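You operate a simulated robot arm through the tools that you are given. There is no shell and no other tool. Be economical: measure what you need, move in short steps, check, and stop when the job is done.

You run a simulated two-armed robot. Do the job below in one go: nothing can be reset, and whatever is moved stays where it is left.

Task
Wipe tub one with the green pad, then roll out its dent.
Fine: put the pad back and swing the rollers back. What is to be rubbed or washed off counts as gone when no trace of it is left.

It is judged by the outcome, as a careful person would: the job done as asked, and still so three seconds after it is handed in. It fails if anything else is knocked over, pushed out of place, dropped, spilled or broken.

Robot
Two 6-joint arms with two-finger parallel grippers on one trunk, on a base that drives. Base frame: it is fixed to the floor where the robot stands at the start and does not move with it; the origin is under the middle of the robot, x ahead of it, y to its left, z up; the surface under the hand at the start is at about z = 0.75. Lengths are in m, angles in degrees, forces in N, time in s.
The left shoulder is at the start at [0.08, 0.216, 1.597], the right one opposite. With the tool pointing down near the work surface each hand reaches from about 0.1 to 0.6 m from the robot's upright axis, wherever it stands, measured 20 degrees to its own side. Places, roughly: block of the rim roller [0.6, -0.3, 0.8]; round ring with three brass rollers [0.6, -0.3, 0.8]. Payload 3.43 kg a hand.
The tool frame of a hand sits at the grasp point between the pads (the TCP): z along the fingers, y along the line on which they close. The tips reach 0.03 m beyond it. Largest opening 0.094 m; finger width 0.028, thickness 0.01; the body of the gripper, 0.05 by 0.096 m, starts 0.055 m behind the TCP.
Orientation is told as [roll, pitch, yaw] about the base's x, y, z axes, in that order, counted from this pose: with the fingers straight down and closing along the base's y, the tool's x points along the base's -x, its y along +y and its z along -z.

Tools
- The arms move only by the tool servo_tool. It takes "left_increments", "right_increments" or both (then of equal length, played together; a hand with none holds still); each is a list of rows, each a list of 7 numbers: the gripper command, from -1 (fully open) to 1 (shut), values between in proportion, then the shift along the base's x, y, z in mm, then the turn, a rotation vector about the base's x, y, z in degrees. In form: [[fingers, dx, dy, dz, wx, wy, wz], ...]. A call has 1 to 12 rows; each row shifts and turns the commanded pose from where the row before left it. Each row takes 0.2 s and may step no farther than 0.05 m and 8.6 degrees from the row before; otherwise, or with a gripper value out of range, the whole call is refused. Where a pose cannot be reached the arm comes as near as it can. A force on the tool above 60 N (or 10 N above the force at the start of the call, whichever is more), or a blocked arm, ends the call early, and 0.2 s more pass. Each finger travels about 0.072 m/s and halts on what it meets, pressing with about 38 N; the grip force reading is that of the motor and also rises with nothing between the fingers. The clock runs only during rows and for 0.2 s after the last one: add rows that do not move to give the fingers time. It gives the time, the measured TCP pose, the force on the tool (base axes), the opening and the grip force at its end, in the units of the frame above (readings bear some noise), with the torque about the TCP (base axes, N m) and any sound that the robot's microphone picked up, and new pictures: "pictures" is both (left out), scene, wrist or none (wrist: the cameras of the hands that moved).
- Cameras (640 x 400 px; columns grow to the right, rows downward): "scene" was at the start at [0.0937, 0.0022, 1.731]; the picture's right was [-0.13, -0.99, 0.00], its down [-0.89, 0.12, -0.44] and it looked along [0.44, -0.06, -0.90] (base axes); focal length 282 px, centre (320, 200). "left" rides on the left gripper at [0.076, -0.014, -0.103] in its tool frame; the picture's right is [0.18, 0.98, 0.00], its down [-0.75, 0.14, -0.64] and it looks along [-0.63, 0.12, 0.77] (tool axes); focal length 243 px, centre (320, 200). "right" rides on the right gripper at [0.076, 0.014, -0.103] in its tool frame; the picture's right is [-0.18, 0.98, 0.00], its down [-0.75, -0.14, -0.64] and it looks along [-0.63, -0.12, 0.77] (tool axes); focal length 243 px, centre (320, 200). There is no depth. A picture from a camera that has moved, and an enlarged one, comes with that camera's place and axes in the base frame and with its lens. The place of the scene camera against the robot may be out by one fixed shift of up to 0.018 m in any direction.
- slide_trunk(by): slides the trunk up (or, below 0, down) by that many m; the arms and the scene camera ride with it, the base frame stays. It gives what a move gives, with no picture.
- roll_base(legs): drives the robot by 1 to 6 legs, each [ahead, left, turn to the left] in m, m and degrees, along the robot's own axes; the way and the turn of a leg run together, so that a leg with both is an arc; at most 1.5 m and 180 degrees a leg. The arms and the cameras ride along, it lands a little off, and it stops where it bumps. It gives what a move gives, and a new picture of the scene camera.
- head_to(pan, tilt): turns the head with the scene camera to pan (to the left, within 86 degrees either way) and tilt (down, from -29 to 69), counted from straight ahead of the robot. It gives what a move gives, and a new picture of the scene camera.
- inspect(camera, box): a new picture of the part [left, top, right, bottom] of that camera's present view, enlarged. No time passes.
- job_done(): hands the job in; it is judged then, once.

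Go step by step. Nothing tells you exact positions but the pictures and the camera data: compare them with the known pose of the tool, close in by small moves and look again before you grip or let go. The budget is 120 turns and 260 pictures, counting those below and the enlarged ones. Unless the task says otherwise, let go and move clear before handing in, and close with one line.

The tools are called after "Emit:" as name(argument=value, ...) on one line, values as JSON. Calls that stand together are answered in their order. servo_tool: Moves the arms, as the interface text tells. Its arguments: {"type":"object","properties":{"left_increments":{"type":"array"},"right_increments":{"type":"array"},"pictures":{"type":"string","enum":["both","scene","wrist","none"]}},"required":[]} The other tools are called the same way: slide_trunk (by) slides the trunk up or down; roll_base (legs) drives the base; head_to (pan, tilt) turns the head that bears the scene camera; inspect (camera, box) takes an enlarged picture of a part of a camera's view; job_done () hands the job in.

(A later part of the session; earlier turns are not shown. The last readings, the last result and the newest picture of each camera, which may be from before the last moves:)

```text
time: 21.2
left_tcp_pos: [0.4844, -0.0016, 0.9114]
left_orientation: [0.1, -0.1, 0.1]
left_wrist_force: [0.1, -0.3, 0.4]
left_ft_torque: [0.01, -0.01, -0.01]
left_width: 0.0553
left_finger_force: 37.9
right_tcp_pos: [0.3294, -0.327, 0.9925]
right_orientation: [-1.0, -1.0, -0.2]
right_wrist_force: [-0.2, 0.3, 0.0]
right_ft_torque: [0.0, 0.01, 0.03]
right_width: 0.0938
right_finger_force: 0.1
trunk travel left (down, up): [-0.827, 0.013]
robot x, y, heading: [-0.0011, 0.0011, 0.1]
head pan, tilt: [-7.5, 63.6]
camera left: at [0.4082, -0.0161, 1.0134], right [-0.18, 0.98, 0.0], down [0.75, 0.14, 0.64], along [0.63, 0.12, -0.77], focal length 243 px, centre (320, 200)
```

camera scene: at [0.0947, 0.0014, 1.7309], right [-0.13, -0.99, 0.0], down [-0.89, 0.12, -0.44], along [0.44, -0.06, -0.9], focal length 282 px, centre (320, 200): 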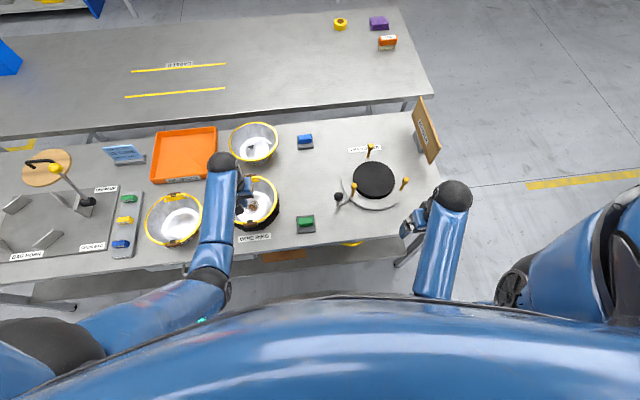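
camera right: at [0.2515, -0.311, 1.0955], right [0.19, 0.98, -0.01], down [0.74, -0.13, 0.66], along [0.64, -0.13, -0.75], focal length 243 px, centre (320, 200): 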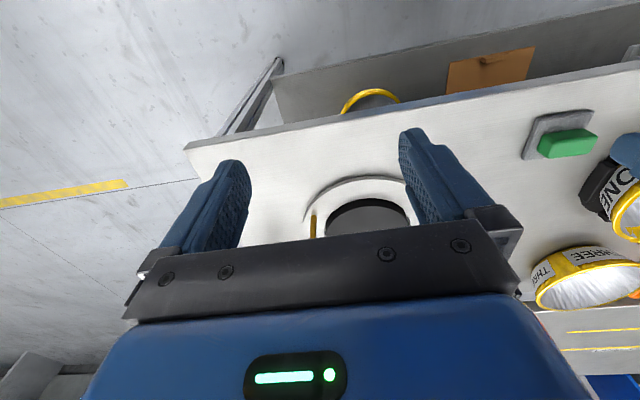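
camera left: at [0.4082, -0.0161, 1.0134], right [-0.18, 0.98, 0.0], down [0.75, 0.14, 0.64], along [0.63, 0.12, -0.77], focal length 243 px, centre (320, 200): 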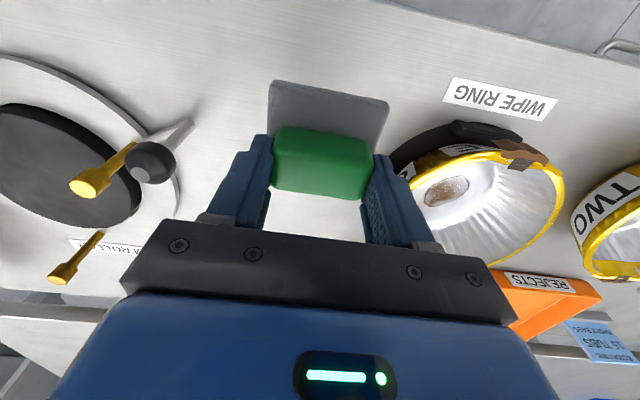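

Secure. Carrying it over tub one's centre, about (0.565, 0.187).

Emit:
servo_tool(left_increments=[[1, 8, 20, 0, 0, 0, 0], [1, 9, 24, 0, 0, 0, 0], [1, 9, 24, 0, 0, 0, 0], [1, 9, 24, 0, 0, 0, 0], [1, 9, 24, 0, 0, 0, 0], [1, 9, 24, 0, 0, 0, 0], [1, 9, 24, 0, 0, 0, 0], [1, 9, 24, 0, 0, 0, 0], [1, 6, 2, 0, 0, 0, 0], [1, 0, 0, 0, 0, 0, 0]], pictures="both")

Emit:
inspect(camera="scene", box=[200, 150, 340, 250])

Emit:
inspect(camera="left", box=[180, 0, 460, 240])

```text
time: 23.4
left_tcp_pos: [0.562, 0.1859, 0.9118]
left_orientation: [0.1, -0.1, 0.0]
left_wrist_force: [-0.5, -0.7, -0.3]
left_ft_torque: [-0.01, 0.0, 0.0]
left_width: 0.0546
left_finger_force: 38.1
right_tcp_pos: [0.3297, -0.328, 0.9928]
right_orientation: [-0.9, -0.9, -0.3]
right_wrist_force: [-0.4, -0.3, 1.0]
right_ft_torque: [0.01, 0.01, 0.04]
right_width: 0.0939
right_finger_force: 0.1
trunk travel left (down, up): [-0.827, 0.013]
robot x, y, heading: [-0.0, -0.0019, -0.0]
head pan, tilt: [-7.5, 63.6]
camera scene: at [0.0936, 0.0018, 1.731], right [-0.13, -0.99, 0.0], down [-0.89, 0.12, -0.44], along [0.44, -0.06, -0.9], focal length 282 px, centre (320, 200)
camera left: at [0.4861, 0.1717, 1.0131], right [-0.18, 0.98, 0.0], down [0.75, 0.14, 0.64], along [0.63, 0.12, -0.77], focal length 243 px, centre (320, 200)
```

scene: 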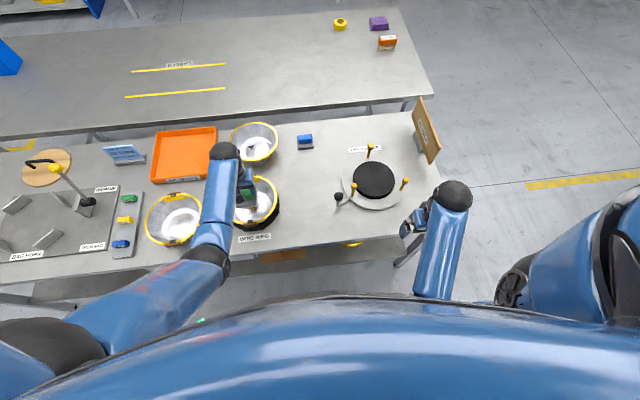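
left: 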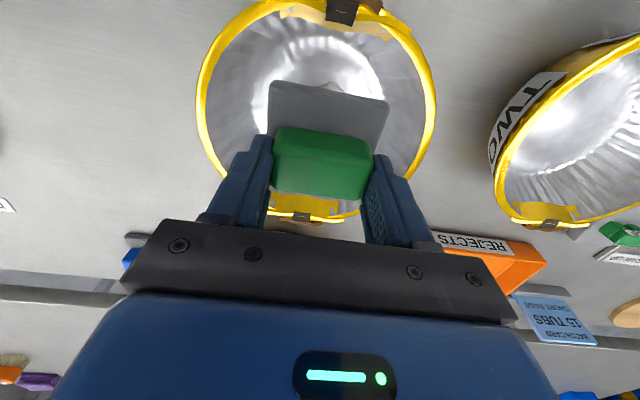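

```text
4.00 times, centred on (270, 200) of scene
camera zoom: at [0.0936, 0.0018, 1.731], right [-0.13, -0.99, 0.0], down [-0.89, 0.12, -0.44], along [0.44, -0.06, -0.9], focal length 1128 px, centre (520, 200)
```

zoom: 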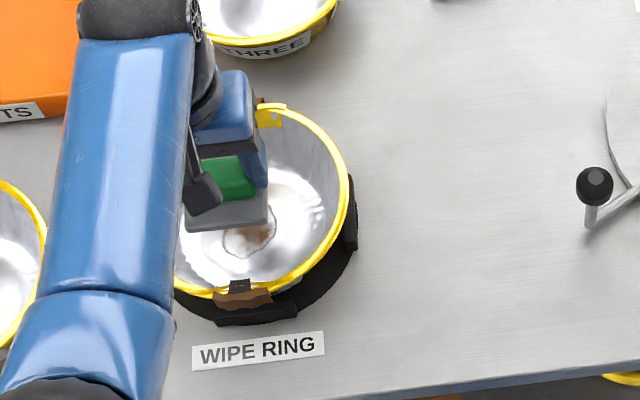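

```text
1.67 times, centred on (320, 120) of left
camera zoom: at [0.4861, 0.1717, 1.0131], right [-0.18, 0.98, 0.0], down [0.75, 0.14, 0.64], along [0.63, 0.12, -0.77], focal length 404 px, centre (320, 333)
```

zoom: 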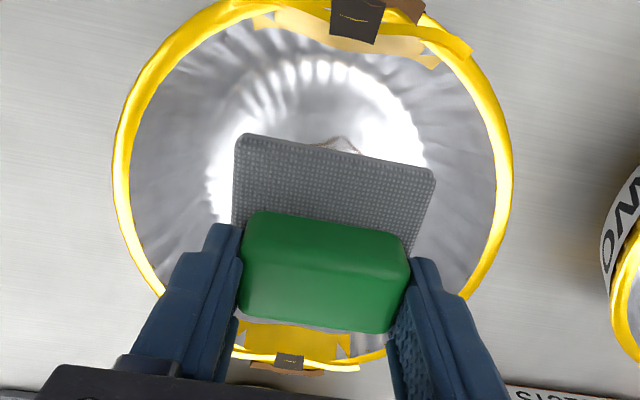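

The pad hovers just behind the stain, which I place at about (0.570, 0.190). I'll shift there and descend in small steps until contact.

Emit:
servo_tool(left_increments=[[1, 8, 4, 0, 0, 0, 0], [1, 0, 0, -20, 0, 0, 0], [1, 0, 0, -20, 0, 0, 0], [1, 0, 0, -20, 0, 0, 0], [1, 0, 0, -15, 0, 0, 0], [1, 0, 0, -5, 0, 0, 0], [1, 0, 0, 0, 0, 0, 0]], pictures="both")

Emit:
inspect(camera="left", box=[180, 0, 460, 240])

Emit:
inspect(camera="scene", box=[210, 150, 310, 250])

```text
time: 25.0
left_tcp_pos: [0.5692, 0.1919, 0.8306]
left_orientation: [0.1, -0.2, 0.0]
left_wrist_force: [0.5, 0.2, -0.2]
left_ft_torque: [0.01, 0.0, -0.01]
left_width: 0.0549
left_finger_force: 38.5
right_tcp_pos: [0.3296, -0.3281, 0.9922]
right_orientation: [-0.9, -1.0, -0.3]
right_wrist_force: [0.2, -0.4, -0.1]
right_ft_torque: [-0.01, -0.02, 0.03]
right_width: 0.094
right_finger_force: 0.1
trunk travel left (down, up): [-0.827, 0.013]
robot x, y, heading: [0.0026, 0.0019, -0.2]
head pan, tilt: [-7.5, 63.6]
camera scene: at [0.0936, 0.0023, 1.731], right [-0.13, -0.99, 0.0], down [-0.89, 0.12, -0.44], along [0.44, -0.06, -0.9], focal length 282 px, centre (320, 200)
camera left: at [0.4945, 0.1774, 0.9331], right [-0.18, 0.98, 0.0], down [0.75, 0.14, 0.64], along [0.63, 0.12, -0.77], focal length 243 px, centre (320, 200)
```

scene: 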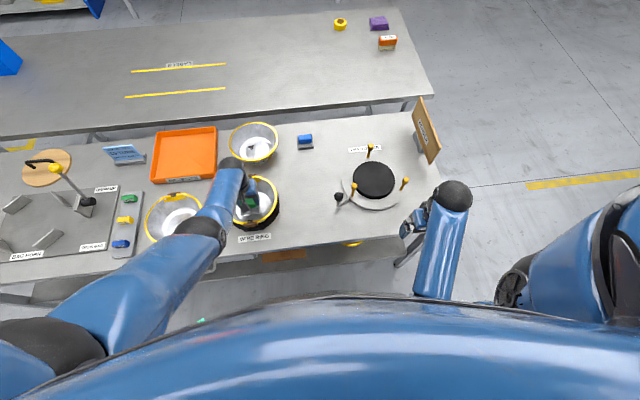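
left: 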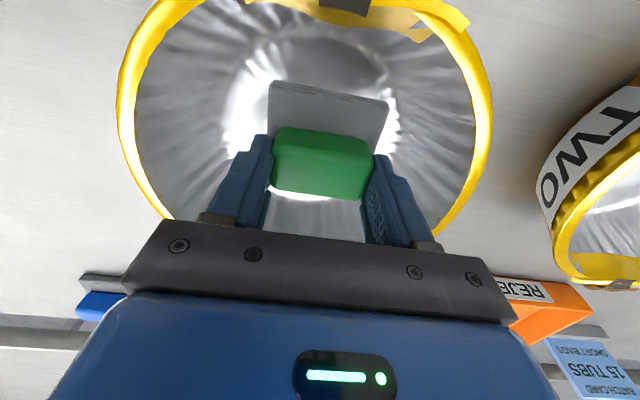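

```text
1.67 times, centred on (320, 120) of left
camera zoom: at [0.4945, 0.1774, 0.9331], right [-0.18, 0.98, 0.0], down [0.75, 0.14, 0.64], along [0.63, 0.12, -0.77], focal length 404 px, centre (320, 333)
```

zoom: 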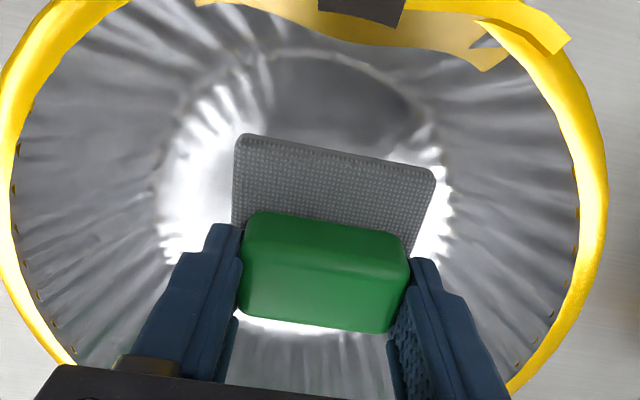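

```text
4.00 times, centred on (260, 200) of scene
camera zoom: at [0.0936, 0.0023, 1.731], right [-0.13, -0.99, 0.0], down [-0.89, 0.12, -0.44], along [0.44, -0.06, -0.9], focal length 1128 px, centre (560, 200)
```

zoom: 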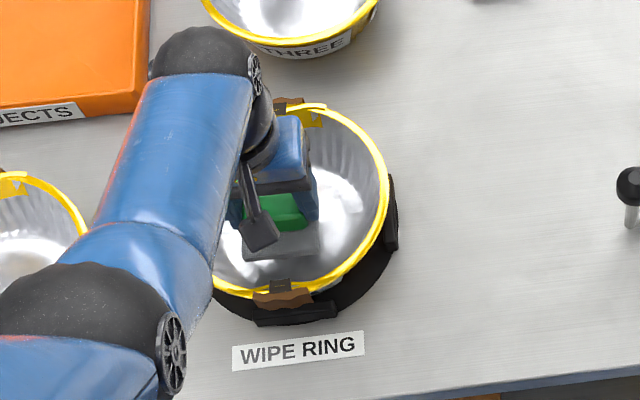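

Pad is inside the tub above the floor. Continuing down gently until contact.

Emit:
servo_tool(left_increments=[[1, 0, 0, -6, 0, 0, 0], [1, 0, 0, -5, 0, 0, 0], [1, 0, 0, -4, 0, 0, 0], [1, 0, 0, -3, 0, 0, 0], [1, 0, 0, -2, 0, 0, 0], [1, 0, 0, 0, 0, 0, 0]], pictures="wrist")

```text
time: 26.4
left_tcp_pos: [0.569, 0.1905, 0.8127]
left_orientation: [0.1, -0.2, 0.0]
left_wrist_force: [0.7, 0.3, -1.1]
left_ft_torque: [-0.02, -0.01, -0.04]
left_width: 0.055
left_finger_force: 37.9
right_tcp_pos: [0.3287, -0.3263, 0.994]
right_orientation: [-1.0, -1.0, -0.3]
right_wrist_force: [0.5, -0.4, -0.8]
right_ft_torque: [-0.02, -0.03, 0.0]
right_width: 0.094
right_finger_force: 0.0
trunk travel left (down, up): [-0.827, 0.013]
robot x, y, heading: [-0.0011, -0.0001, 0.2]
head pan, tilt: [-7.5, 63.6]
camera left: at [0.4932, 0.1766, 0.9145], right [-0.18, 0.98, 0.0], down [0.75, 0.14, 0.64], along [0.63, 0.12, -0.76], focal length 243 px, centre (320, 200)
```

left: 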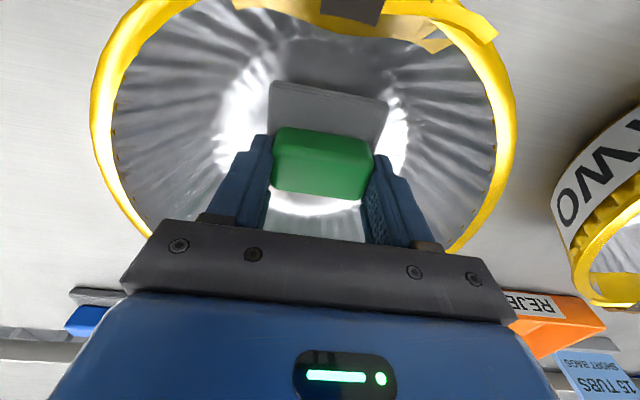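

Emit:
servo_tool(left_increments=[[1, 0, 0, -2, 0, 0, 0], [1, 0, 0, -2, 0, 0, 0], [1, 0, 0, 0, 0, 0, 0]], pictures="none")

```text
time: 27.2
left_tcp_pos: [0.5665, 0.1912, 0.8104]
left_orientation: [0.1, 0.0, 0.0]
left_wrist_force: [0.1, 0.1, -0.4]
left_ft_torque: [0.0, 0.01, 0.01]
left_width: 0.0552
left_finger_force: 38.1
left hand out of reach, approached as far as the arm can: row 2
right_tcp_pos: [0.3287, -0.3279, 0.994]
right_orientation: [-1.0, -1.0, -0.2]
right_wrist_force: [0.1, -0.5, -0.7]
right_ft_torque: [0.04, -0.02, -0.01]
right_width: 0.0939
right_finger_force: 0.0
trunk travel left (down, up): [-0.827, 0.013]
robot x, y, heading: [0.0003, -0.0017, -0.2]
head pan, tilt: [-7.5, 63.6]
```

The arm is at its reach limit. I'll lift both hands, slide the trunk down 0.12 m to gain reach, then go on.

Emit:
servo_tool(left_increments=[[1, 0, 0, 15, 0, 0, 0], [1, 0, 0, 25, 0, 0, 0], [1, 0, 0, 25, 0, 0, 0], [1, 0, 0, 25, 0, 0, 0], [1, 0, 0, 25, 0, 0, 0], [1, 0, 0, 5, 0, 0, 0], [1, 0, 0, 0, 0, 0, 0]], right_increments=[[-1, 0, 0, 10, 0, 0, 0], [-1, 0, 0, 10, 0, 0, 0], [-1, 0, 0, 10, 0, 0, 0], [-1, 0, 0, 10, 0, 0, 0], [-1, 0, 0, 10, 0, 0, 0], [-1, 0, 0, 0, 0, 0, 0], [-1, 0, 0, 0, 0, 0, 0]], pictures="none")

Emit:
slide_trunk(by=-0.1)

```text
time: 28.8
left_tcp_pos: [0.5663, 0.1907, 0.9313]
left_orientation: [0.2, 0.0, 0.0]
left_wrist_force: [0.2, -0.2, -0.4]
left_ft_torque: [0.03, 0.03, -0.01]
left_width: 0.0549
left_finger_force: 38.3
right_tcp_pos: [0.3284, -0.3278, 1.0376]
right_orientation: [-1.1, -1.2, -0.4]
right_wrist_force: [-0.2, -0.2, 0.3]
right_ft_torque: [0.02, 0.02, -0.01]
right_width: 0.094
right_finger_force: 0.0
right hand out of reach, approached as far as the arm can: row 5
trunk travel left (down, up): [-0.827, 0.013]
robot x, y, heading: [0.0007, 0.0002, 0.1]
head pan, tilt: [-7.5, 63.6]
```

```text
time: 30.1
left_tcp_pos: [0.5678, 0.1904, 0.8307]
left_orientation: [0.0, -0.1, 0.1]
left_wrist_force: [0.0, 0.1, -0.8]
left_ft_torque: [0.01, 0.03, -0.02]
left_width: 0.0548
left_finger_force: 37.8
right_tcp_pos: [0.3277, -0.3279, 0.9365]
right_orientation: [-1.1, -1.1, -0.3]
right_wrist_force: [-0.5, -0.5, 0.3]
right_ft_torque: [0.0, -0.02, -0.04]
right_width: 0.0938
right_finger_force: 0.1
trunk travel left (down, up): [-0.727, 0.113]
robot x, y, heading: [-0.004, 0.0001, -0.1]
head pan, tilt: [-7.5, 63.6]
```

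Trunk is down 0.1. Descending again to find the floor.

Emit:
servo_tool(left_increments=[[1, 2, 0, -7, 0, 0, 0], [1, 0, 0, -7, 0, 0, 0], [1, 0, 0, -5, 0, 0, 0], [1, 0, 0, -3, 0, 0, 0], [1, 0, 0, -2, 0, 0, 0], [1, 0, 0, 0, 0, 0, 0]], pictures="none")

```text
time: 31.5
left_tcp_pos: [0.5696, 0.1895, 0.8067]
left_orientation: [0.2, -0.1, -0.1]
left_wrist_force: [0.2, -0.3, -0.8]
left_ft_torque: [0.0, -0.01, -0.02]
left_width: 0.0545
left_finger_force: 38.1
right_tcp_pos: [0.3287, -0.3274, 0.9373]
right_orientation: [-1.1, -1.1, -0.2]
right_wrist_force: [-0.4, -0.1, -0.3]
right_ft_torque: [-0.02, -0.02, 0.0]
right_width: 0.0939
right_finger_force: 0.1
trunk travel left (down, up): [-0.727, 0.113]
robot x, y, heading: [-0.0006, -0.0019, 0.2]
head pan, tilt: [-7.5, 63.6]
```

Emit:
servo_tool(left_increments=[[1, 0, 0, -2, 0, 0, 0], [1, 0, 0, -1, 0, 0, 0], [1, 0, 0, -1, 0, 0, 0], [1, 0, 0, 0, 0, 0, 0]], pictures="none")

```text
time: 32.5
left_tcp_pos: [0.5703, 0.1904, 0.8035]
left_orientation: [0.1, -0.2, 0.0]
left_wrist_force: [-0.3, 0.0, -1.4]
left_ft_torque: [0.01, 0.01, -0.01]
left_width: 0.0546
left_finger_force: 38.2
right_tcp_pos: [0.3281, -0.3275, 0.9373]
right_orientation: [-1.1, -1.2, -0.3]
right_wrist_force: [0.4, 0.0, -0.3]
right_ft_torque: [-0.01, 0.01, 0.0]
right_width: 0.0942
right_finger_force: 0.0
trunk travel left (down, up): [-0.727, 0.113]
robot x, y, heading: [0.0006, 0.0023, -0.1]
head pan, tilt: [-7.5, 63.6]
```

Emit:
servo_tool(left_increments=[[1, 0, 0, -1, 0, 0, 0], [1, 0, 0, -1, 0, 0, 0], [1, 0, 0, -1, 0, 0, 0], [1, 0, 0, 0, 0, 0, 0]], pictures="wrist")

Emit:
inspect(camera="left", box=[180, 0, 460, 240])

```text
time: 33.5
left_tcp_pos: [0.5703, 0.1898, 0.8011]
left_orientation: [0.2, -0.1, -0.1]
left_wrist_force: [0.7, -0.9, 8.1]
left_ft_torque: [-0.06, 0.07, -0.05]
left_width: 0.0551
left_finger_force: 37.7
right_tcp_pos: [0.3267, -0.3279, 0.9372]
right_orientation: [-1.1, -1.2, -0.3]
right_wrist_force: [0.4, 0.2, -0.6]
right_ft_torque: [0.0, 0.0, 0.01]
right_width: 0.0939
right_finger_force: 0.0
trunk travel left (down, up): [-0.727, 0.113]
robot x, y, heading: [-0.0009, -0.0004, 0.3]
head pan, tilt: [-7.5, 63.6]
camera left: at [0.494, 0.1759, 0.9028], right [-0.18, 0.98, 0.0], down [0.75, 0.14, 0.65], along [0.63, 0.12, -0.76], focal length 243 px, centre (320, 200)
```

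left: 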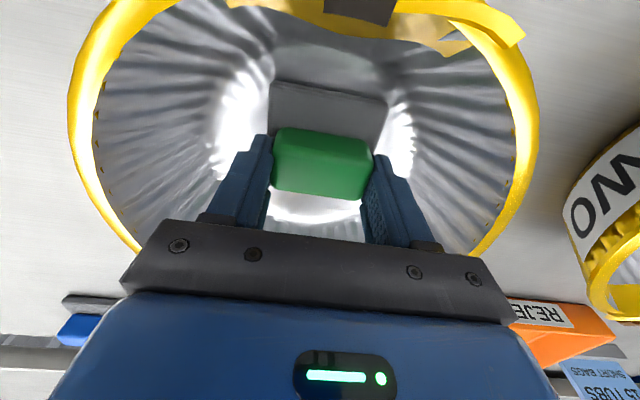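

```text
1.67 times, centred on (320, 120) of left
camera zoom: at [0.494, 0.1759, 0.9028], right [-0.18, 0.98, 0.0], down [0.75, 0.14, 0.65], along [0.63, 0.12, -0.76], focal length 404 px, centre (320, 333)
```

zoom: 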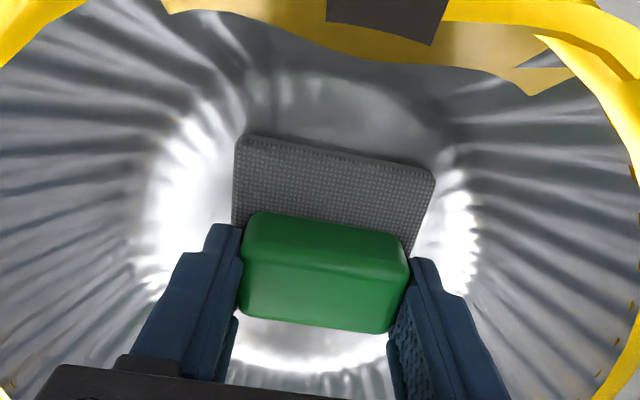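

Contact at about 8 N. Scrubbing back and forth with small strokes around the stain.

Emit:
servo_tool(left_increments=[[1, 8, 0, -0.5, 0, 0, 0], [1, 8, 0, 0, 0, 0, 0], [1, -12, 0, 0, 0, 0, 0], [1, -12, 0, 0, 0, 0, 0], [1, -8, 0, 0, 0, 0, 0], [1, 8, 8, 0, 0, 0, 0], [1, 8, 8, 0, 0, 0, 0], [1, 0, -12, 0, 0, 0, 0], [1, 0, -12, 0, 0, 0, 0], [1, 0, -8, 0, 0, 0, 0], [1, 0, 8, 0, 0, 0, 0], [1, 0, 8, 0, 0, 0, 0]], pictures="wrist")

Emit:
inspect(camera="left", box=[180, 0, 460, 240])

```text
time: 36.1
left_tcp_pos: [0.5697, 0.1895, 0.8011]
left_orientation: [0.2, -0.2, 0.0]
left_wrist_force: [-0.2, -4.5, 9.7]
left_ft_torque: [-0.19, 0.0, -0.01]
left_width: 0.0549
left_finger_force: 37.5
right_tcp_pos: [0.3275, -0.3288, 0.9376]
right_orientation: [-1.1, -1.3, -0.3]
right_wrist_force: [0.2, 0.0, 0.4]
right_ft_torque: [-0.01, 0.01, 0.0]
right_width: 0.094
right_finger_force: 0.0
trunk travel left (down, up): [-0.727, 0.113]
robot x, y, heading: [0.0005, -0.002, 0.3]
head pan, tilt: [-7.5, 63.6]
camera left: at [0.4941, 0.1746, 0.9026], right [-0.18, 0.98, 0.0], down [0.75, 0.14, 0.64], along [0.63, 0.12, -0.76], focal length 243 px, centre (320, 200)
```

left: 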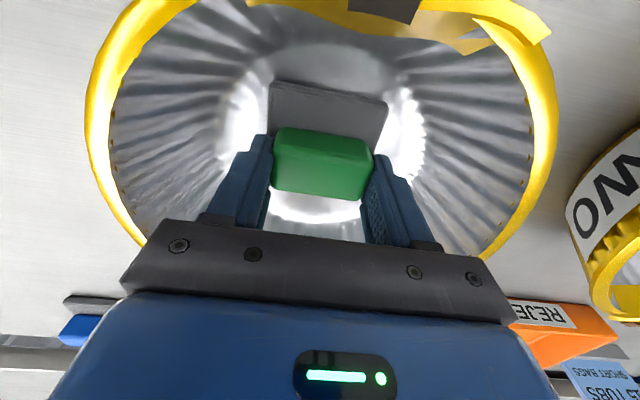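

```text
1.67 times, centred on (320, 120) of left
camera zoom: at [0.4941, 0.1746, 0.9026], right [-0.18, 0.98, 0.0], down [0.75, 0.14, 0.64], along [0.63, 0.12, -0.76], focal length 404 px, centre (320, 333)
```

zoom: 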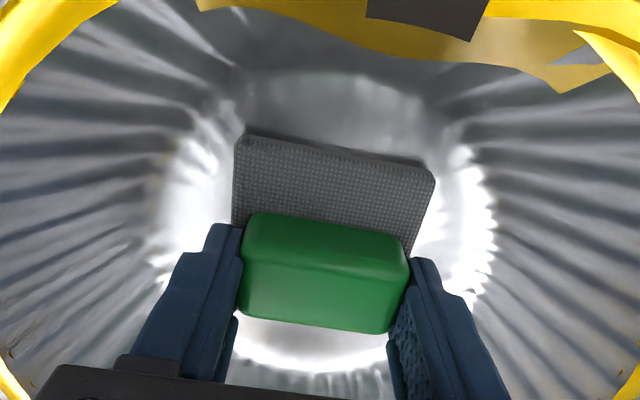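

A second set of strokes, then lift to look.

Emit:
servo_tool(left_increments=[[1, 10, 10, 0, 0, 0, 0], [1, -10, 5, 0, 0, 0, 0], [1, -12, -5, 0, 0, 0, 0], [1, 0, -14, 0, 0, 0, 0], [1, 12, -10, 0, 0, 0, 0], [1, 12, 8, 0, 0, 0, 0], [1, -6, 12, 0, 0, 0, 0], [1, -12, -6, 0, 0, 0, 0], [1, 8, 0, 0, 0, 0, 0], [1, -2, 0, 10, 0, 0, 0], [1, 0, 0, 20, 0, 0, 0], [1, -10, 0, 20, 0, 0, 0]], pictures="none")

Emit:
servo_tool(left_increments=[[1, 0, 0, 25, 0, 0, 0], [1, -20, -20, 25, 0, 0, 0], [1, -20, -25, 10, 0, 0, 0], [1, -20, -25, 0, 0, 0, 0], [1, -20, -25, 0, 0, 0, 0], [1, 0, -25, 0, 0, 0, 0], [1, 0, -25, 0, 0, 0, 0], [1, 0, 0, 0, 0, 0, 0]], pictures="both")

Emit:
inspect(camera="scene", box=[200, 110, 300, 210])

```text
time: 38.7
left_tcp_pos: [0.5592, 0.1898, 0.8486]
left_orientation: [0.2, -0.2, -0.1]
left_wrist_force: [-0.7, 0.4, -0.6]
left_ft_torque: [0.02, -0.02, 0.01]
left_width: 0.0552
left_finger_force: 38.1
right_tcp_pos: [0.3276, -0.3281, 0.9376]
right_orientation: [-1.0, -1.3, -0.4]
right_wrist_force: [0.6, 0.4, -0.6]
right_ft_torque: [0.0, 0.01, 0.0]
right_width: 0.0939
right_finger_force: 0.1
trunk travel left (down, up): [-0.727, 0.113]
robot x, y, heading: [0.0015, 0.0026, -0.1]
head pan, tilt: [-7.5, 63.6]
```

```text
time: 40.5
left_tcp_pos: [0.4777, 0.0447, 0.9094]
left_orientation: [0.1, -0.1, 0.0]
left_wrist_force: [0.1, -0.4, -1.7]
left_ft_torque: [0.02, 0.02, -0.01]
left_width: 0.055
left_finger_force: 38.0
right_tcp_pos: [0.3274, -0.3279, 0.9385]
right_orientation: [-1.2, -1.3, -0.3]
right_wrist_force: [-0.1, -0.2, -0.2]
right_ft_torque: [-0.02, 0.0, 0.02]
right_width: 0.0941
right_finger_force: 0.0
trunk travel left (down, up): [-0.727, 0.113]
robot x, y, heading: [-0.0002, -0.0008, -0.1]
head pan, tilt: [-7.5, 63.6]
camera scene: at [0.0932, 0.0026, 1.631], right [-0.13, -0.99, 0.0], down [-0.89, 0.12, -0.44], along [0.44, -0.06, -0.9], focal length 282 px, centre (320, 200)
camera left: at [0.4028, 0.0305, 1.0117], right [-0.18, 0.98, 0.0], down [0.75, 0.14, 0.64], along [0.63, 0.12, -0.77], focal length 243 px, centre (320, 200)
```

scene: 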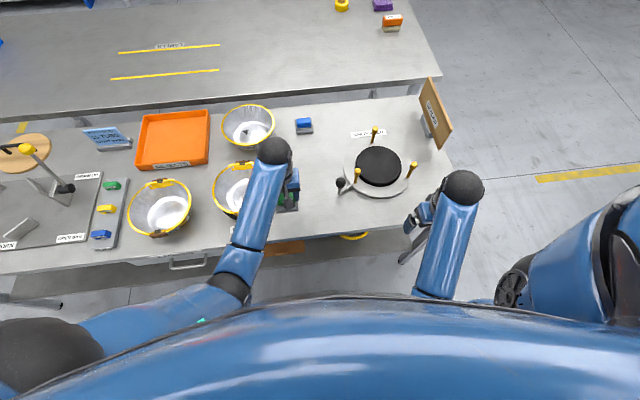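
left: 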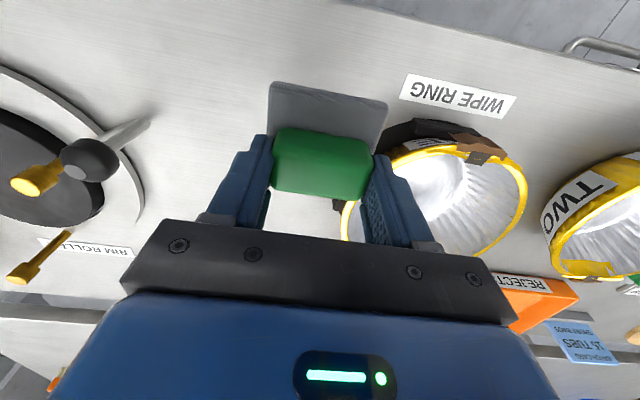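

```text
4.00 times, centred on (250, 160) of scene
camera zoom: at [0.0932, 0.0026, 1.631], right [-0.13, -0.99, 0.0], down [-0.89, 0.12, -0.44], along [0.44, -0.06, -0.9], focal length 1128 px, centre (600, 360)
```

zoom: 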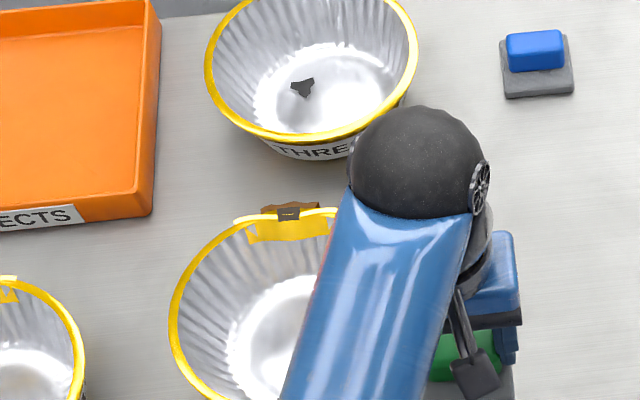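

The floor looks white so far. I'll go over the pad's home and check the whole floor from there.

Emit:
servo_tool(left_increments=[[1, 3, -24, 0, 0, 0, 0], [1, 3, -24, 0, 0, 0, 0], [1, 0, 0, 0, 0, 0, 0]], pictures="both")

Emit:
inspect(camera="scene", box=[200, 130, 300, 230])

Emit:
inspect(camera="left", box=[380, 80, 580, 280])

```text
time: 41.3
left_tcp_pos: [0.4849, -0.0037, 0.9077]
left_orientation: [0.1, -0.2, 0.0]
left_wrist_force: [-0.5, 0.4, -1.3]
left_ft_torque: [0.02, 0.01, -0.02]
left_width: 0.0548
left_finger_force: 38.9
right_tcp_pos: [0.328, -0.3276, 0.9375]
right_orientation: [-1.0, -1.1, -0.3]
right_wrist_force: [-0.3, -0.4, -0.2]
right_ft_torque: [0.04, 0.01, 0.04]
right_width: 0.0939
right_finger_force: 0.0
trunk travel left (down, up): [-0.727, 0.113]
robot x, y, heading: [-0.0022, 0.0002, 0.1]
head pan, tilt: [-7.5, 63.6]
camera scene: at [0.0934, 0.0029, 1.631], right [-0.13, -0.99, 0.0], down [-0.89, 0.12, -0.44], along [0.44, -0.06, -0.9], focal length 282 px, centre (320, 200)
camera left: at [0.4092, -0.0169, 1.0101], right [-0.18, 0.98, 0.0], down [0.75, 0.14, 0.64], along [0.63, 0.12, -0.77], focal length 243 px, centre (320, 200)
```

scene: 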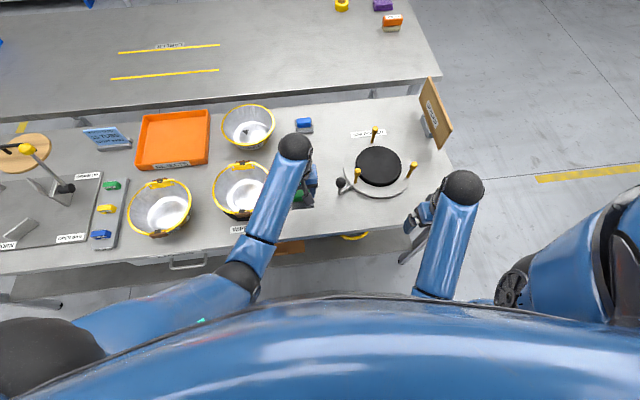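
left: 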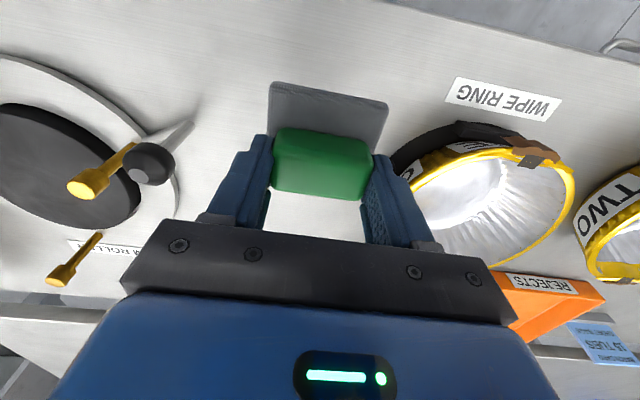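

```text
4.00 times, centred on (250, 180) of scene
camera zoom: at [0.0934, 0.0029, 1.631], right [-0.13, -0.99, 0.0], down [-0.89, 0.12, -0.44], along [0.44, -0.06, -0.9], focal length 1128 px, centre (600, 280)
```

zoom: 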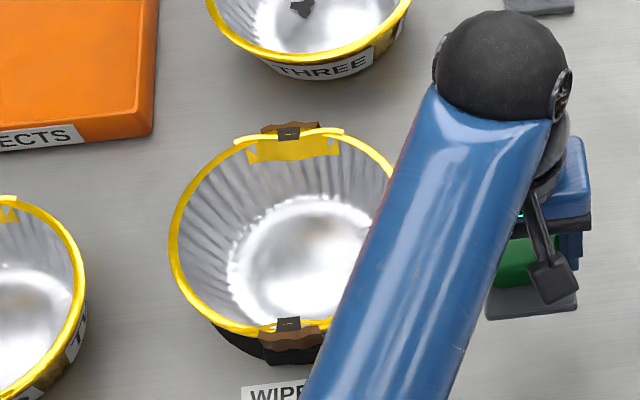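

```text
2.00 times, centred on (480, 180) of left
camera zoom: at [0.4092, -0.0169, 1.0101], right [-0.18, 0.98, 0.0], down [0.75, 0.14, 0.64], along [0.63, 0.12, -0.77], focal length 485 px, centre (0, 240)
```

zoom: 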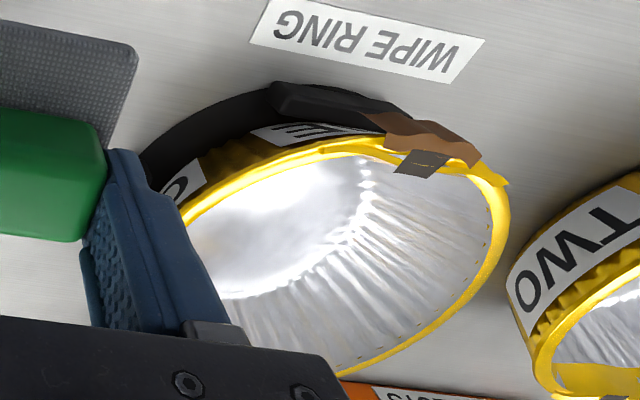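

There may be a faint tinge left near the centre; I'll shift the hand aside for an unobstructed look.

Emit:
servo_tool(left_increments=[[1, -10, -24, 10, 0, 0, 0], [1, -15, -20, 10, 0, 0, 0], [1, -20, -10, 0, 0, 0, 0], [1, -20, -10, 0, 0, 0, 0], [1, 0, 0, 0, 0, 0, 0]], pictures="none")

Emit:
inspect(camera="scene", box=[200, 150, 280, 230])

Emit:
inspect(camera="scene", box=[120, 160, 200, 240])

```text
time: 42.5
left_tcp_pos: [0.4208, -0.0684, 0.9304]
left_orientation: [0.1, -0.2, 0.0]
left_wrist_force: [0.1, 0.9, -0.7]
left_ft_torque: [0.01, 0.01, -0.04]
left_width: 0.0551
left_finger_force: 37.6
right_tcp_pos: [0.3279, -0.3289, 0.9382]
right_orientation: [-1.2, -1.1, -0.3]
right_wrist_force: [0.5, -0.2, -0.1]
right_ft_torque: [0.02, 0.02, -0.03]
right_width: 0.0941
right_finger_force: 0.1
trunk travel left (down, up): [-0.727, 0.113]
robot x, y, heading: [0.0013, 0.0018, -0.1]
head pan, tilt: [-7.5, 63.6]
```

```text
5.00 times, centred on (240, 190) of scene
camera zoom: at [0.0939, 0.0019, 1.631], right [-0.13, -0.99, 0.0], down [-0.89, 0.12, -0.44], along [0.44, -0.06, -0.9], focal length 1409 px, centre (720, 250)
```

zoom: 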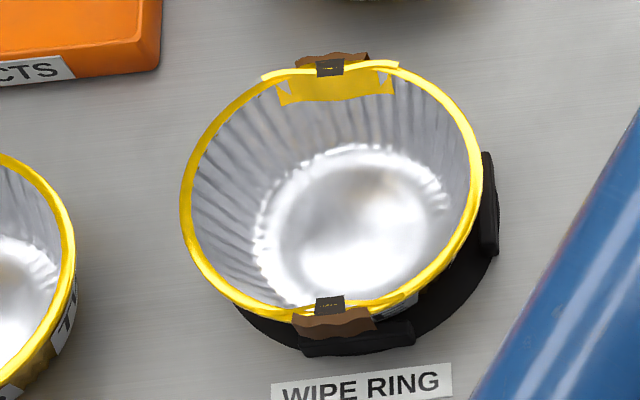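

```text
5.00 times, centred on (160, 200) of scene
camera zoom: at [0.0939, 0.0019, 1.631], right [-0.13, -0.99, 0.0], down [-0.89, 0.12, -0.44], along [0.44, -0.06, -0.9], focal length 1409 px, centre (1120, 200)
```

zoom: 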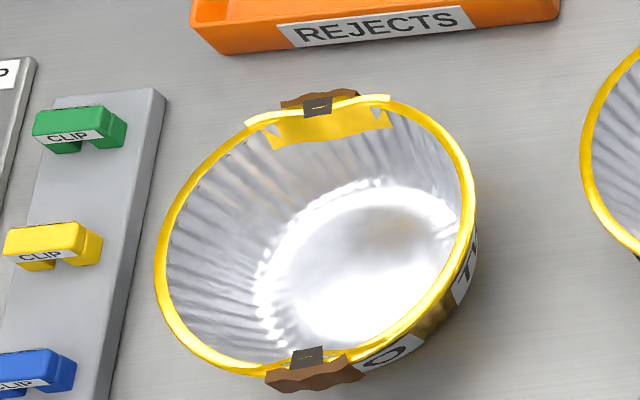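

Tub two shows the same warm reflection, so tub one's floor looks clean. I'll put the pad back on its spot now, at (0.484, -0.003).

Emit:
servo_tool(left_increments=[[1, 20, 10, 0, 0, 0, 0], [1, 20, 20, -10, 0, 0, 0], [1, 22, 24, -10, 0, 0, 0], [1, 0, 11, -15, 0, 0, 0], [1, 0, 0, -20, 0, 0, 0], [1, 0, 0, -20, 0, 0, 0], [1, 0, 0, -20, 0, 0, 0], [1, 0, 0, -15, 0, 0, 0], [1, 0, 0, -10, 0, 0, 0], [1, 0, 0, -7, 0, 0, 0], [1, 0, 0, 0, 0, 0, 0]], pictures="wrist")

Emit:
inspect(camera="left", box=[220, 20, 440, 240])

```text
time: 44.9
left_tcp_pos: [0.4825, -0.0026, 0.8019]
left_orientation: [0.1, 0.0, 0.0]
left_wrist_force: [0.8, 0.3, 0.3]
left_ft_torque: [0.03, -0.01, -0.03]
left_width: 0.0551
left_finger_force: 38.1
right_tcp_pos: [0.3277, -0.3275, 0.9367]
right_orientation: [-1.2, -1.1, -0.3]
right_wrist_force: [0.0, 0.2, 0.8]
right_ft_torque: [-0.02, 0.0, 0.03]
right_width: 0.094
right_finger_force: 0.0
trunk travel left (down, up): [-0.727, 0.113]
robot x, y, heading: [0.001, -0.0007, -0.4]
head pan, tilt: [-7.5, 63.6]
camera left: at [0.4064, -0.0164, 0.9034], right [-0.18, 0.98, 0.0], down [0.75, 0.14, 0.64], along [0.63, 0.12, -0.77], focal length 243 px, centre (320, 200)
```

left: 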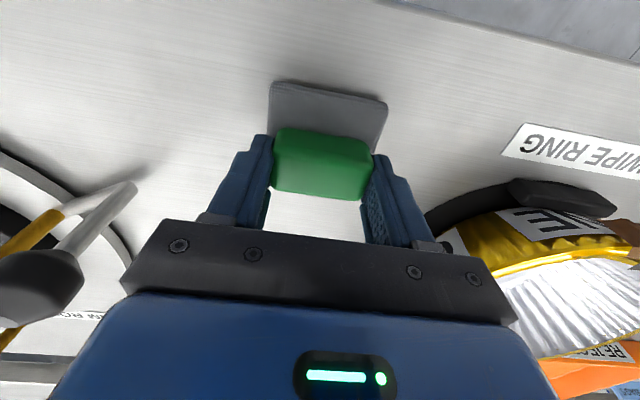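

```text
1.82 times, centred on (330, 130) of left
camera zoom: at [0.4064, -0.0164, 0.9034], right [-0.18, 0.98, 0.0], down [0.75, 0.14, 0.64], along [0.63, 0.12, -0.77], focal length 441 px, centre (302, 327)
```

zoom: 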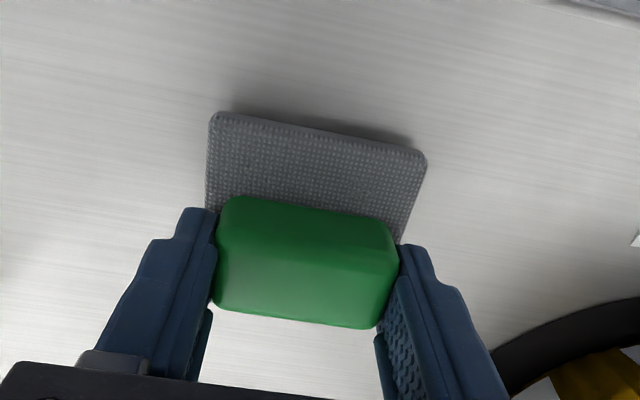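

About 4 mm above the table. Lowering to contact and releasing.

Emit:
servo_tool(left_increments=[[1, 1, 0, -3, 0, 0, 0], [1, 0, 0, -2, 0, 0, 0], [1, 0, 0, 0, 0, 0, 0], [-1, 0, 0, 0, 0, 0, 0], [-1, 0, 0, 0, 0, 0, 0], [-1, 0, 0, 0, 0, 0, 0], [-1, 0, 0, 30, 0, 0, 0], [-1, 0, 0, 40, 0, 0, 0], [-1, 0, 0, 40, 0, 0, 0], [-1, -20, 0, 30, 0, 0, 0], [-1, 0, 0, 0, 0, 0, 0]], pictures="both")

```text
time: 47.3
left_tcp_pos: [0.4654, -0.0014, 0.9392]
left_orientation: [0.1, 0.0, 0.0]
left_wrist_force: [-0.6, -0.3, -0.7]
left_ft_torque: [-0.03, -0.02, 0.02]
left_width: 0.0942
left_finger_force: 0.2
right_tcp_pos: [0.3276, -0.3274, 0.9375]
right_orientation: [-1.1, -1.2, -0.3]
right_wrist_force: [0.9, -0.2, -0.1]
right_ft_torque: [0.0, 0.03, 0.01]
right_width: 0.0941
right_finger_force: 0.0
trunk travel left (down, up): [-0.727, 0.113]
robot x, y, heading: [-0.0023, -0.0025, 0.1]
head pan, tilt: [-7.5, 63.6]
camera scene: at [0.0936, 0.0022, 1.631], right [-0.13, -0.99, 0.0], down [-0.89, 0.12, -0.44], along [0.44, -0.06, -0.9], focal length 282 px, centre (320, 200)
camera left: at [0.3887, -0.0152, 1.0411], right [-0.18, 0.98, 0.0], down [0.75, 0.14, 0.64], along [0.63, 0.12, -0.77], focal length 243 px, centre (320, 200)
```

scene: 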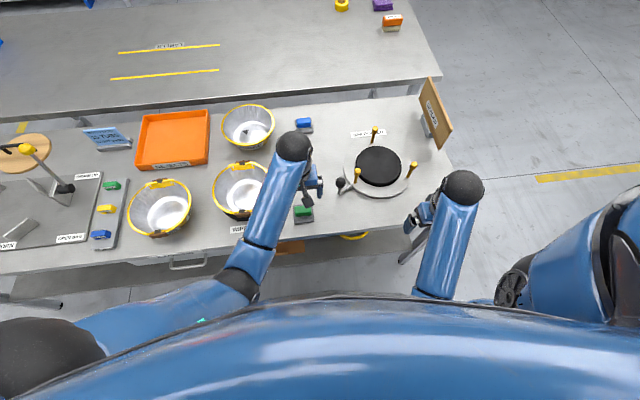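
left: 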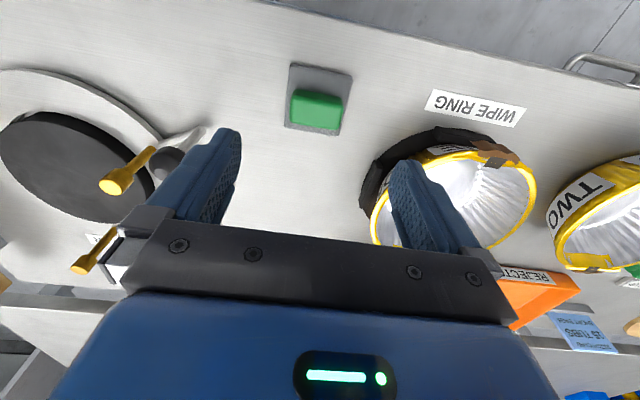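

Pad is back on its spot. Now a close look into tub one for stain traces, the dent and a place to grip.

Emit:
servo_tool(left_increments=[[-1, -5, 45, 5, 0, 0, 0], [-1, -10, 45, 5, 0, 0, 0], [-1, -10, 45, 0, 0, 0, 0], [-1, -10, 45, 0, 0, 0, 0], [-1, 0, 0, 0, 0, 0, 0]], pictures="wrist")

Emit:
inspect(camera="left", box=[220, 60, 400, 240])

```text
time: 48.5
left_tcp_pos: [0.4321, 0.1775, 0.9346]
left_orientation: [0.0, -0.4, 0.0]
left_wrist_force: [-0.2, 0.5, -0.1]
left_ft_torque: [0.02, -0.04, -0.01]
left_width: 0.0943
left_finger_force: 0.1
left hand out of reach, approached as far as the arm can: row 2, 3, 4
right_tcp_pos: [0.3278, -0.3277, 0.938]
right_orientation: [-1.1, -1.2, -0.3]
right_wrist_force: [0.1, 0.7, 0.0]
right_ft_torque: [0.01, 0.0, 0.01]
right_width: 0.0937
right_finger_force: 0.0
trunk travel left (down, up): [-0.727, 0.113]
robot x, y, heading: [-0.0011, 0.0017, -0.1]
head pan, tilt: [-7.5, 63.6]
camera left: at [0.3555, 0.1642, 1.0346], right [-0.18, 0.98, 0.0], down [0.75, 0.14, 0.65], along [0.64, 0.12, -0.76], focal length 243 px, centre (320, 200)
```

left: 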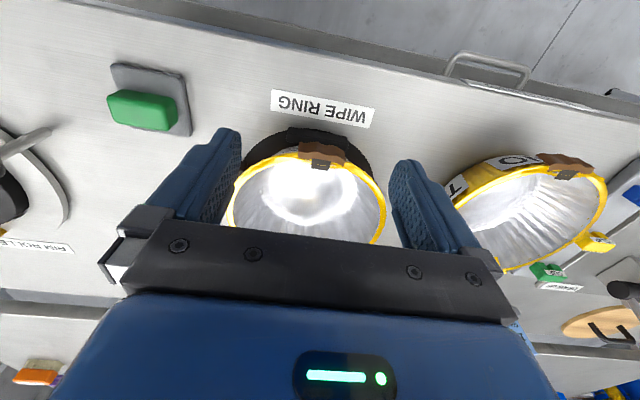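

```text
2.22 times, centred on (310, 150) of left
camera zoom: at [0.3555, 0.1642, 1.0346], right [-0.18, 0.98, 0.0], down [0.75, 0.14, 0.65], along [0.64, 0.12, -0.76], focal length 539 px, centre (342, 311)
```

zoom: 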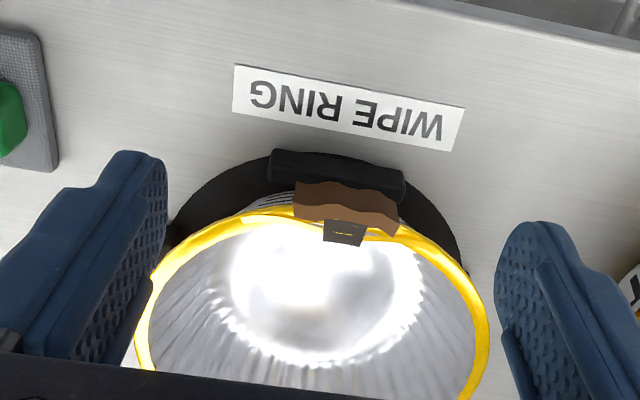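

The floor is clean. Let me zoom on the lugs and on the roller for exact shapes before deciding how to carry the tub.

Emit:
inspect(camera="left", box=[280, 120, 370, 180])

Emit:
inspect(camera="left", box=[500, 140, 620, 220])

Emit:
inspect(camera="scene", box=[320, 110, 430, 210])

```text
6.67 times, centred on (325, 150) of left
camera zoom: at [0.3555, 0.1642, 1.0346], right [-0.18, 0.98, 0.0], down [0.75, 0.14, 0.65], along [0.64, 0.12, -0.76], focal length 1618 px, centre (287, 533)
```

zoom: 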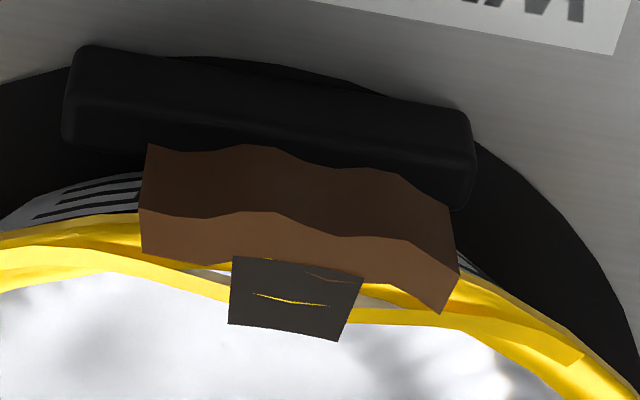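

```text
5.00 times, centred on (560, 180) of left
camera zoom: at [0.3555, 0.1642, 1.0346], right [-0.18, 0.98, 0.0], down [0.75, 0.14, 0.65], along [0.64, 0.12, -0.76], focal length 1213 px, centre (-880, 300)
```

zoom: 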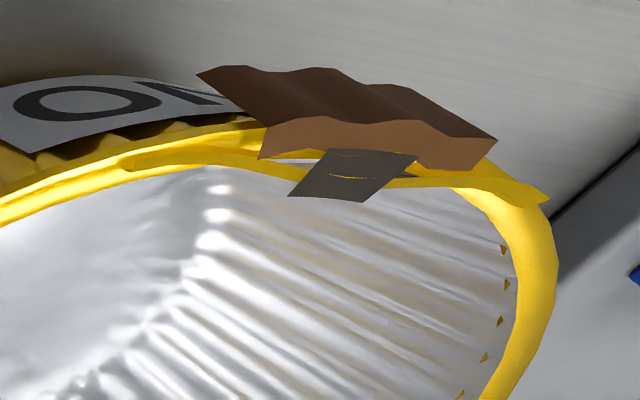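

```text
4.00 times, centred on (375, 160) of scene
camera zoom: at [0.0937, 0.002, 1.631], right [-0.13, -0.99, 0.0], down [-0.89, 0.12, -0.44], along [0.44, -0.06, -0.9], focal length 1128 px, centre (100, 360)
```

zoom: 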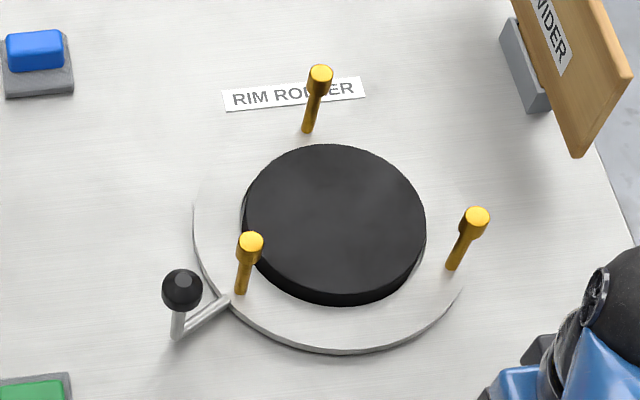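

Tub one is clean. The rollers stand at about 0.11 m radius around (0.627, -0.287), at 0°, 120° and 240°, so an upright tub should fit between them with its lugs turned 90° away. I'll park the left arm, raise the hands and lower the trunk for more reach.

Emit:
servo_tool(left_increments=[[-1, -20, 30, 10, 0, 0, 0], [-1, -20, 40, 10, 0, 0, 0], [-1, -20, 40, 10, 0, 0, 0], [-1, -20, 40, 10, 0, 0, 0], [-1, 0, 40, 10, 0, 0, 0], [-1, 0, 30, 0, 0, 0, 0], [-1, 0, 0, 0, 0, 0, 0]], right_increments=[[-1, 10, 10, 10, 0, 0, 0], [-1, 10, 10, 10, 0, 0, 0], [-1, 10, 10, 10, 0, 0, 0], [-1, 10, 10, 10, 0, 0, 0], [-1, 10, 10, 10, 0, 0, 0], [-1, 10, 10, 0, 0, 0, 0], [-1, 0, 0, 0, 0, 0, 0]], pictures="none")

Emit:
slide_trunk(by=-0.1)

```text
time: 50.1
left_tcp_pos: [0.354, 0.3986, 0.9269]
left_orientation: [0.1, -0.2, 0.0]
left_wrist_force: [0.9, 0.3, -0.1]
left_ft_torque: [-0.02, 0.0, -0.02]
left_width: 0.0939
left_finger_force: 0.1
left hand out of reach, approached as far as the arm can: row 1, 2, 3, 4, 5
right_tcp_pos: [0.3852, -0.268, 0.9359]
right_orientation: [-1.0, -1.3, -0.3]
right_wrist_force: [-0.4, -0.1, -0.6]
right_ft_torque: [0.02, 0.01, 0.02]
right_width: 0.0943
right_finger_force: 0.1
right hand out of reach, approached as far as the arm can: row 1, 2, 3, 4, 5
trunk travel left (down, up): [-0.727, 0.113]
robot x, y, heading: [-0.0009, 0.0023, 0.0]
head pan, tilt: [-7.5, 63.6]
```

```text
time: 51.4
left_tcp_pos: [0.3524, 0.3975, 0.8279]
left_orientation: [0.2, -0.2, 0.1]
left_wrist_force: [0.1, 0.1, 0.2]
left_ft_torque: [0.0, 0.0, 0.01]
left_width: 0.0941
left_finger_force: 0.1
right_tcp_pos: [0.3853, -0.2673, 0.835]
right_orientation: [-1.1, -1.1, -0.3]
right_wrist_force: [0.6, 0.5, 0.5]
right_ft_torque: [0.01, -0.03, -0.03]
right_width: 0.0941
right_finger_force: 0.0
trunk travel left (down, up): [-0.627, 0.213]
robot x, y, heading: [-0.0006, 0.0009, -0.1]
head pan, tilt: [-7.5, 63.6]
```

Now I test, empty-handed above the roller's near side, that the right wrist can turn -90° about z; the camera gives a look on the way.

Emit:
servo_tool(right_increments=[[-1, 30, 0, 30, 0, 0, 0], [-1, 30, 0, 40, 0, 0, 0], [-1, 30, 0, 40, 0, 0, 0], [-1, 0, 0, 10, 0, 0, -8.5], [-1, 0, 0, 0, 0, 0, -8.5], [-1, 0, 0, 0, 0, 0, -8.5], [-1, 0, 0, 0, 0, 0, -8.5], [-1, 0, 0, 0, 0, 0, -8.5], [-1, 0, 0, 0, 0, 0, -8.5], [-1, 0, 0, 0, 0, 0, -8.5], [-1, 0, 0, 0, 0, 0, -8.5], [-1, 0, 0, 0, 0, 0, -8.5]], pictures="both")

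```text
time: 54.0
left_tcp_pos: [0.3528, 0.3984, 0.8282]
left_orientation: [0.1, -0.1, -0.1]
left_wrist_force: [0.1, 1.4, 0.4]
left_ft_torque: [0.01, 0.02, -0.03]
left_width: 0.094
left_finger_force: 0.0
right_tcp_pos: [0.4973, -0.2713, 0.8456]
right_orientation: [-1.0, -1.4, -77.0]
right_wrist_force: [0.3, 0.3, -0.2]
right_ft_torque: [0.0, -0.01, 0.01]
right_width: 0.0941
right_finger_force: 0.1
right hand out of reach, approached as far as the arm can: row 1, 2, 3, 4, 8, 11
trunk travel left (down, up): [-0.627, 0.213]
robot x, y, heading: [-0.0007, 0.0003, -0.2]
head pan, tilt: [-7.5, 63.6]
camera scene: at [0.0938, 0.0023, 1.531], right [-0.13, -0.99, 0.0], down [-0.89, 0.12, -0.44], along [0.44, -0.06, -0.9], focal length 282 px, centre (320, 200)
camera right: at [0.496, -0.1922, 0.9467], right [1.0, 0.04, -0.01], down [0.04, -0.75, 0.66], along [0.02, -0.66, -0.75], focal length 243 px, centre (320, 200)
```

scene: 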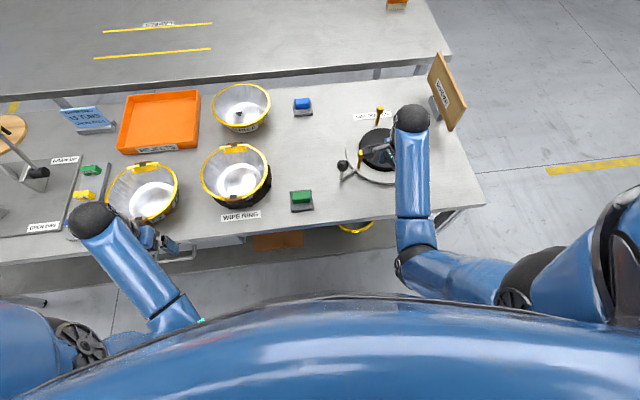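
right: 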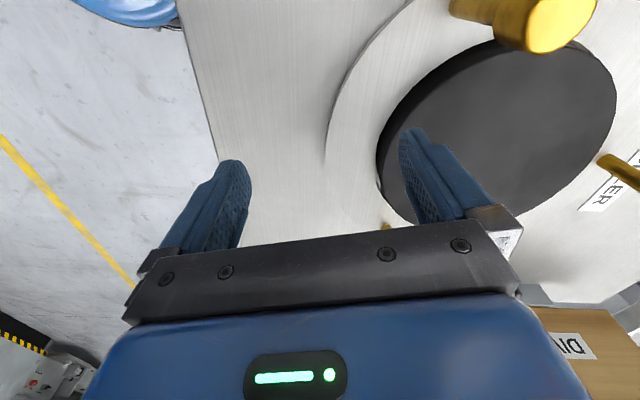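

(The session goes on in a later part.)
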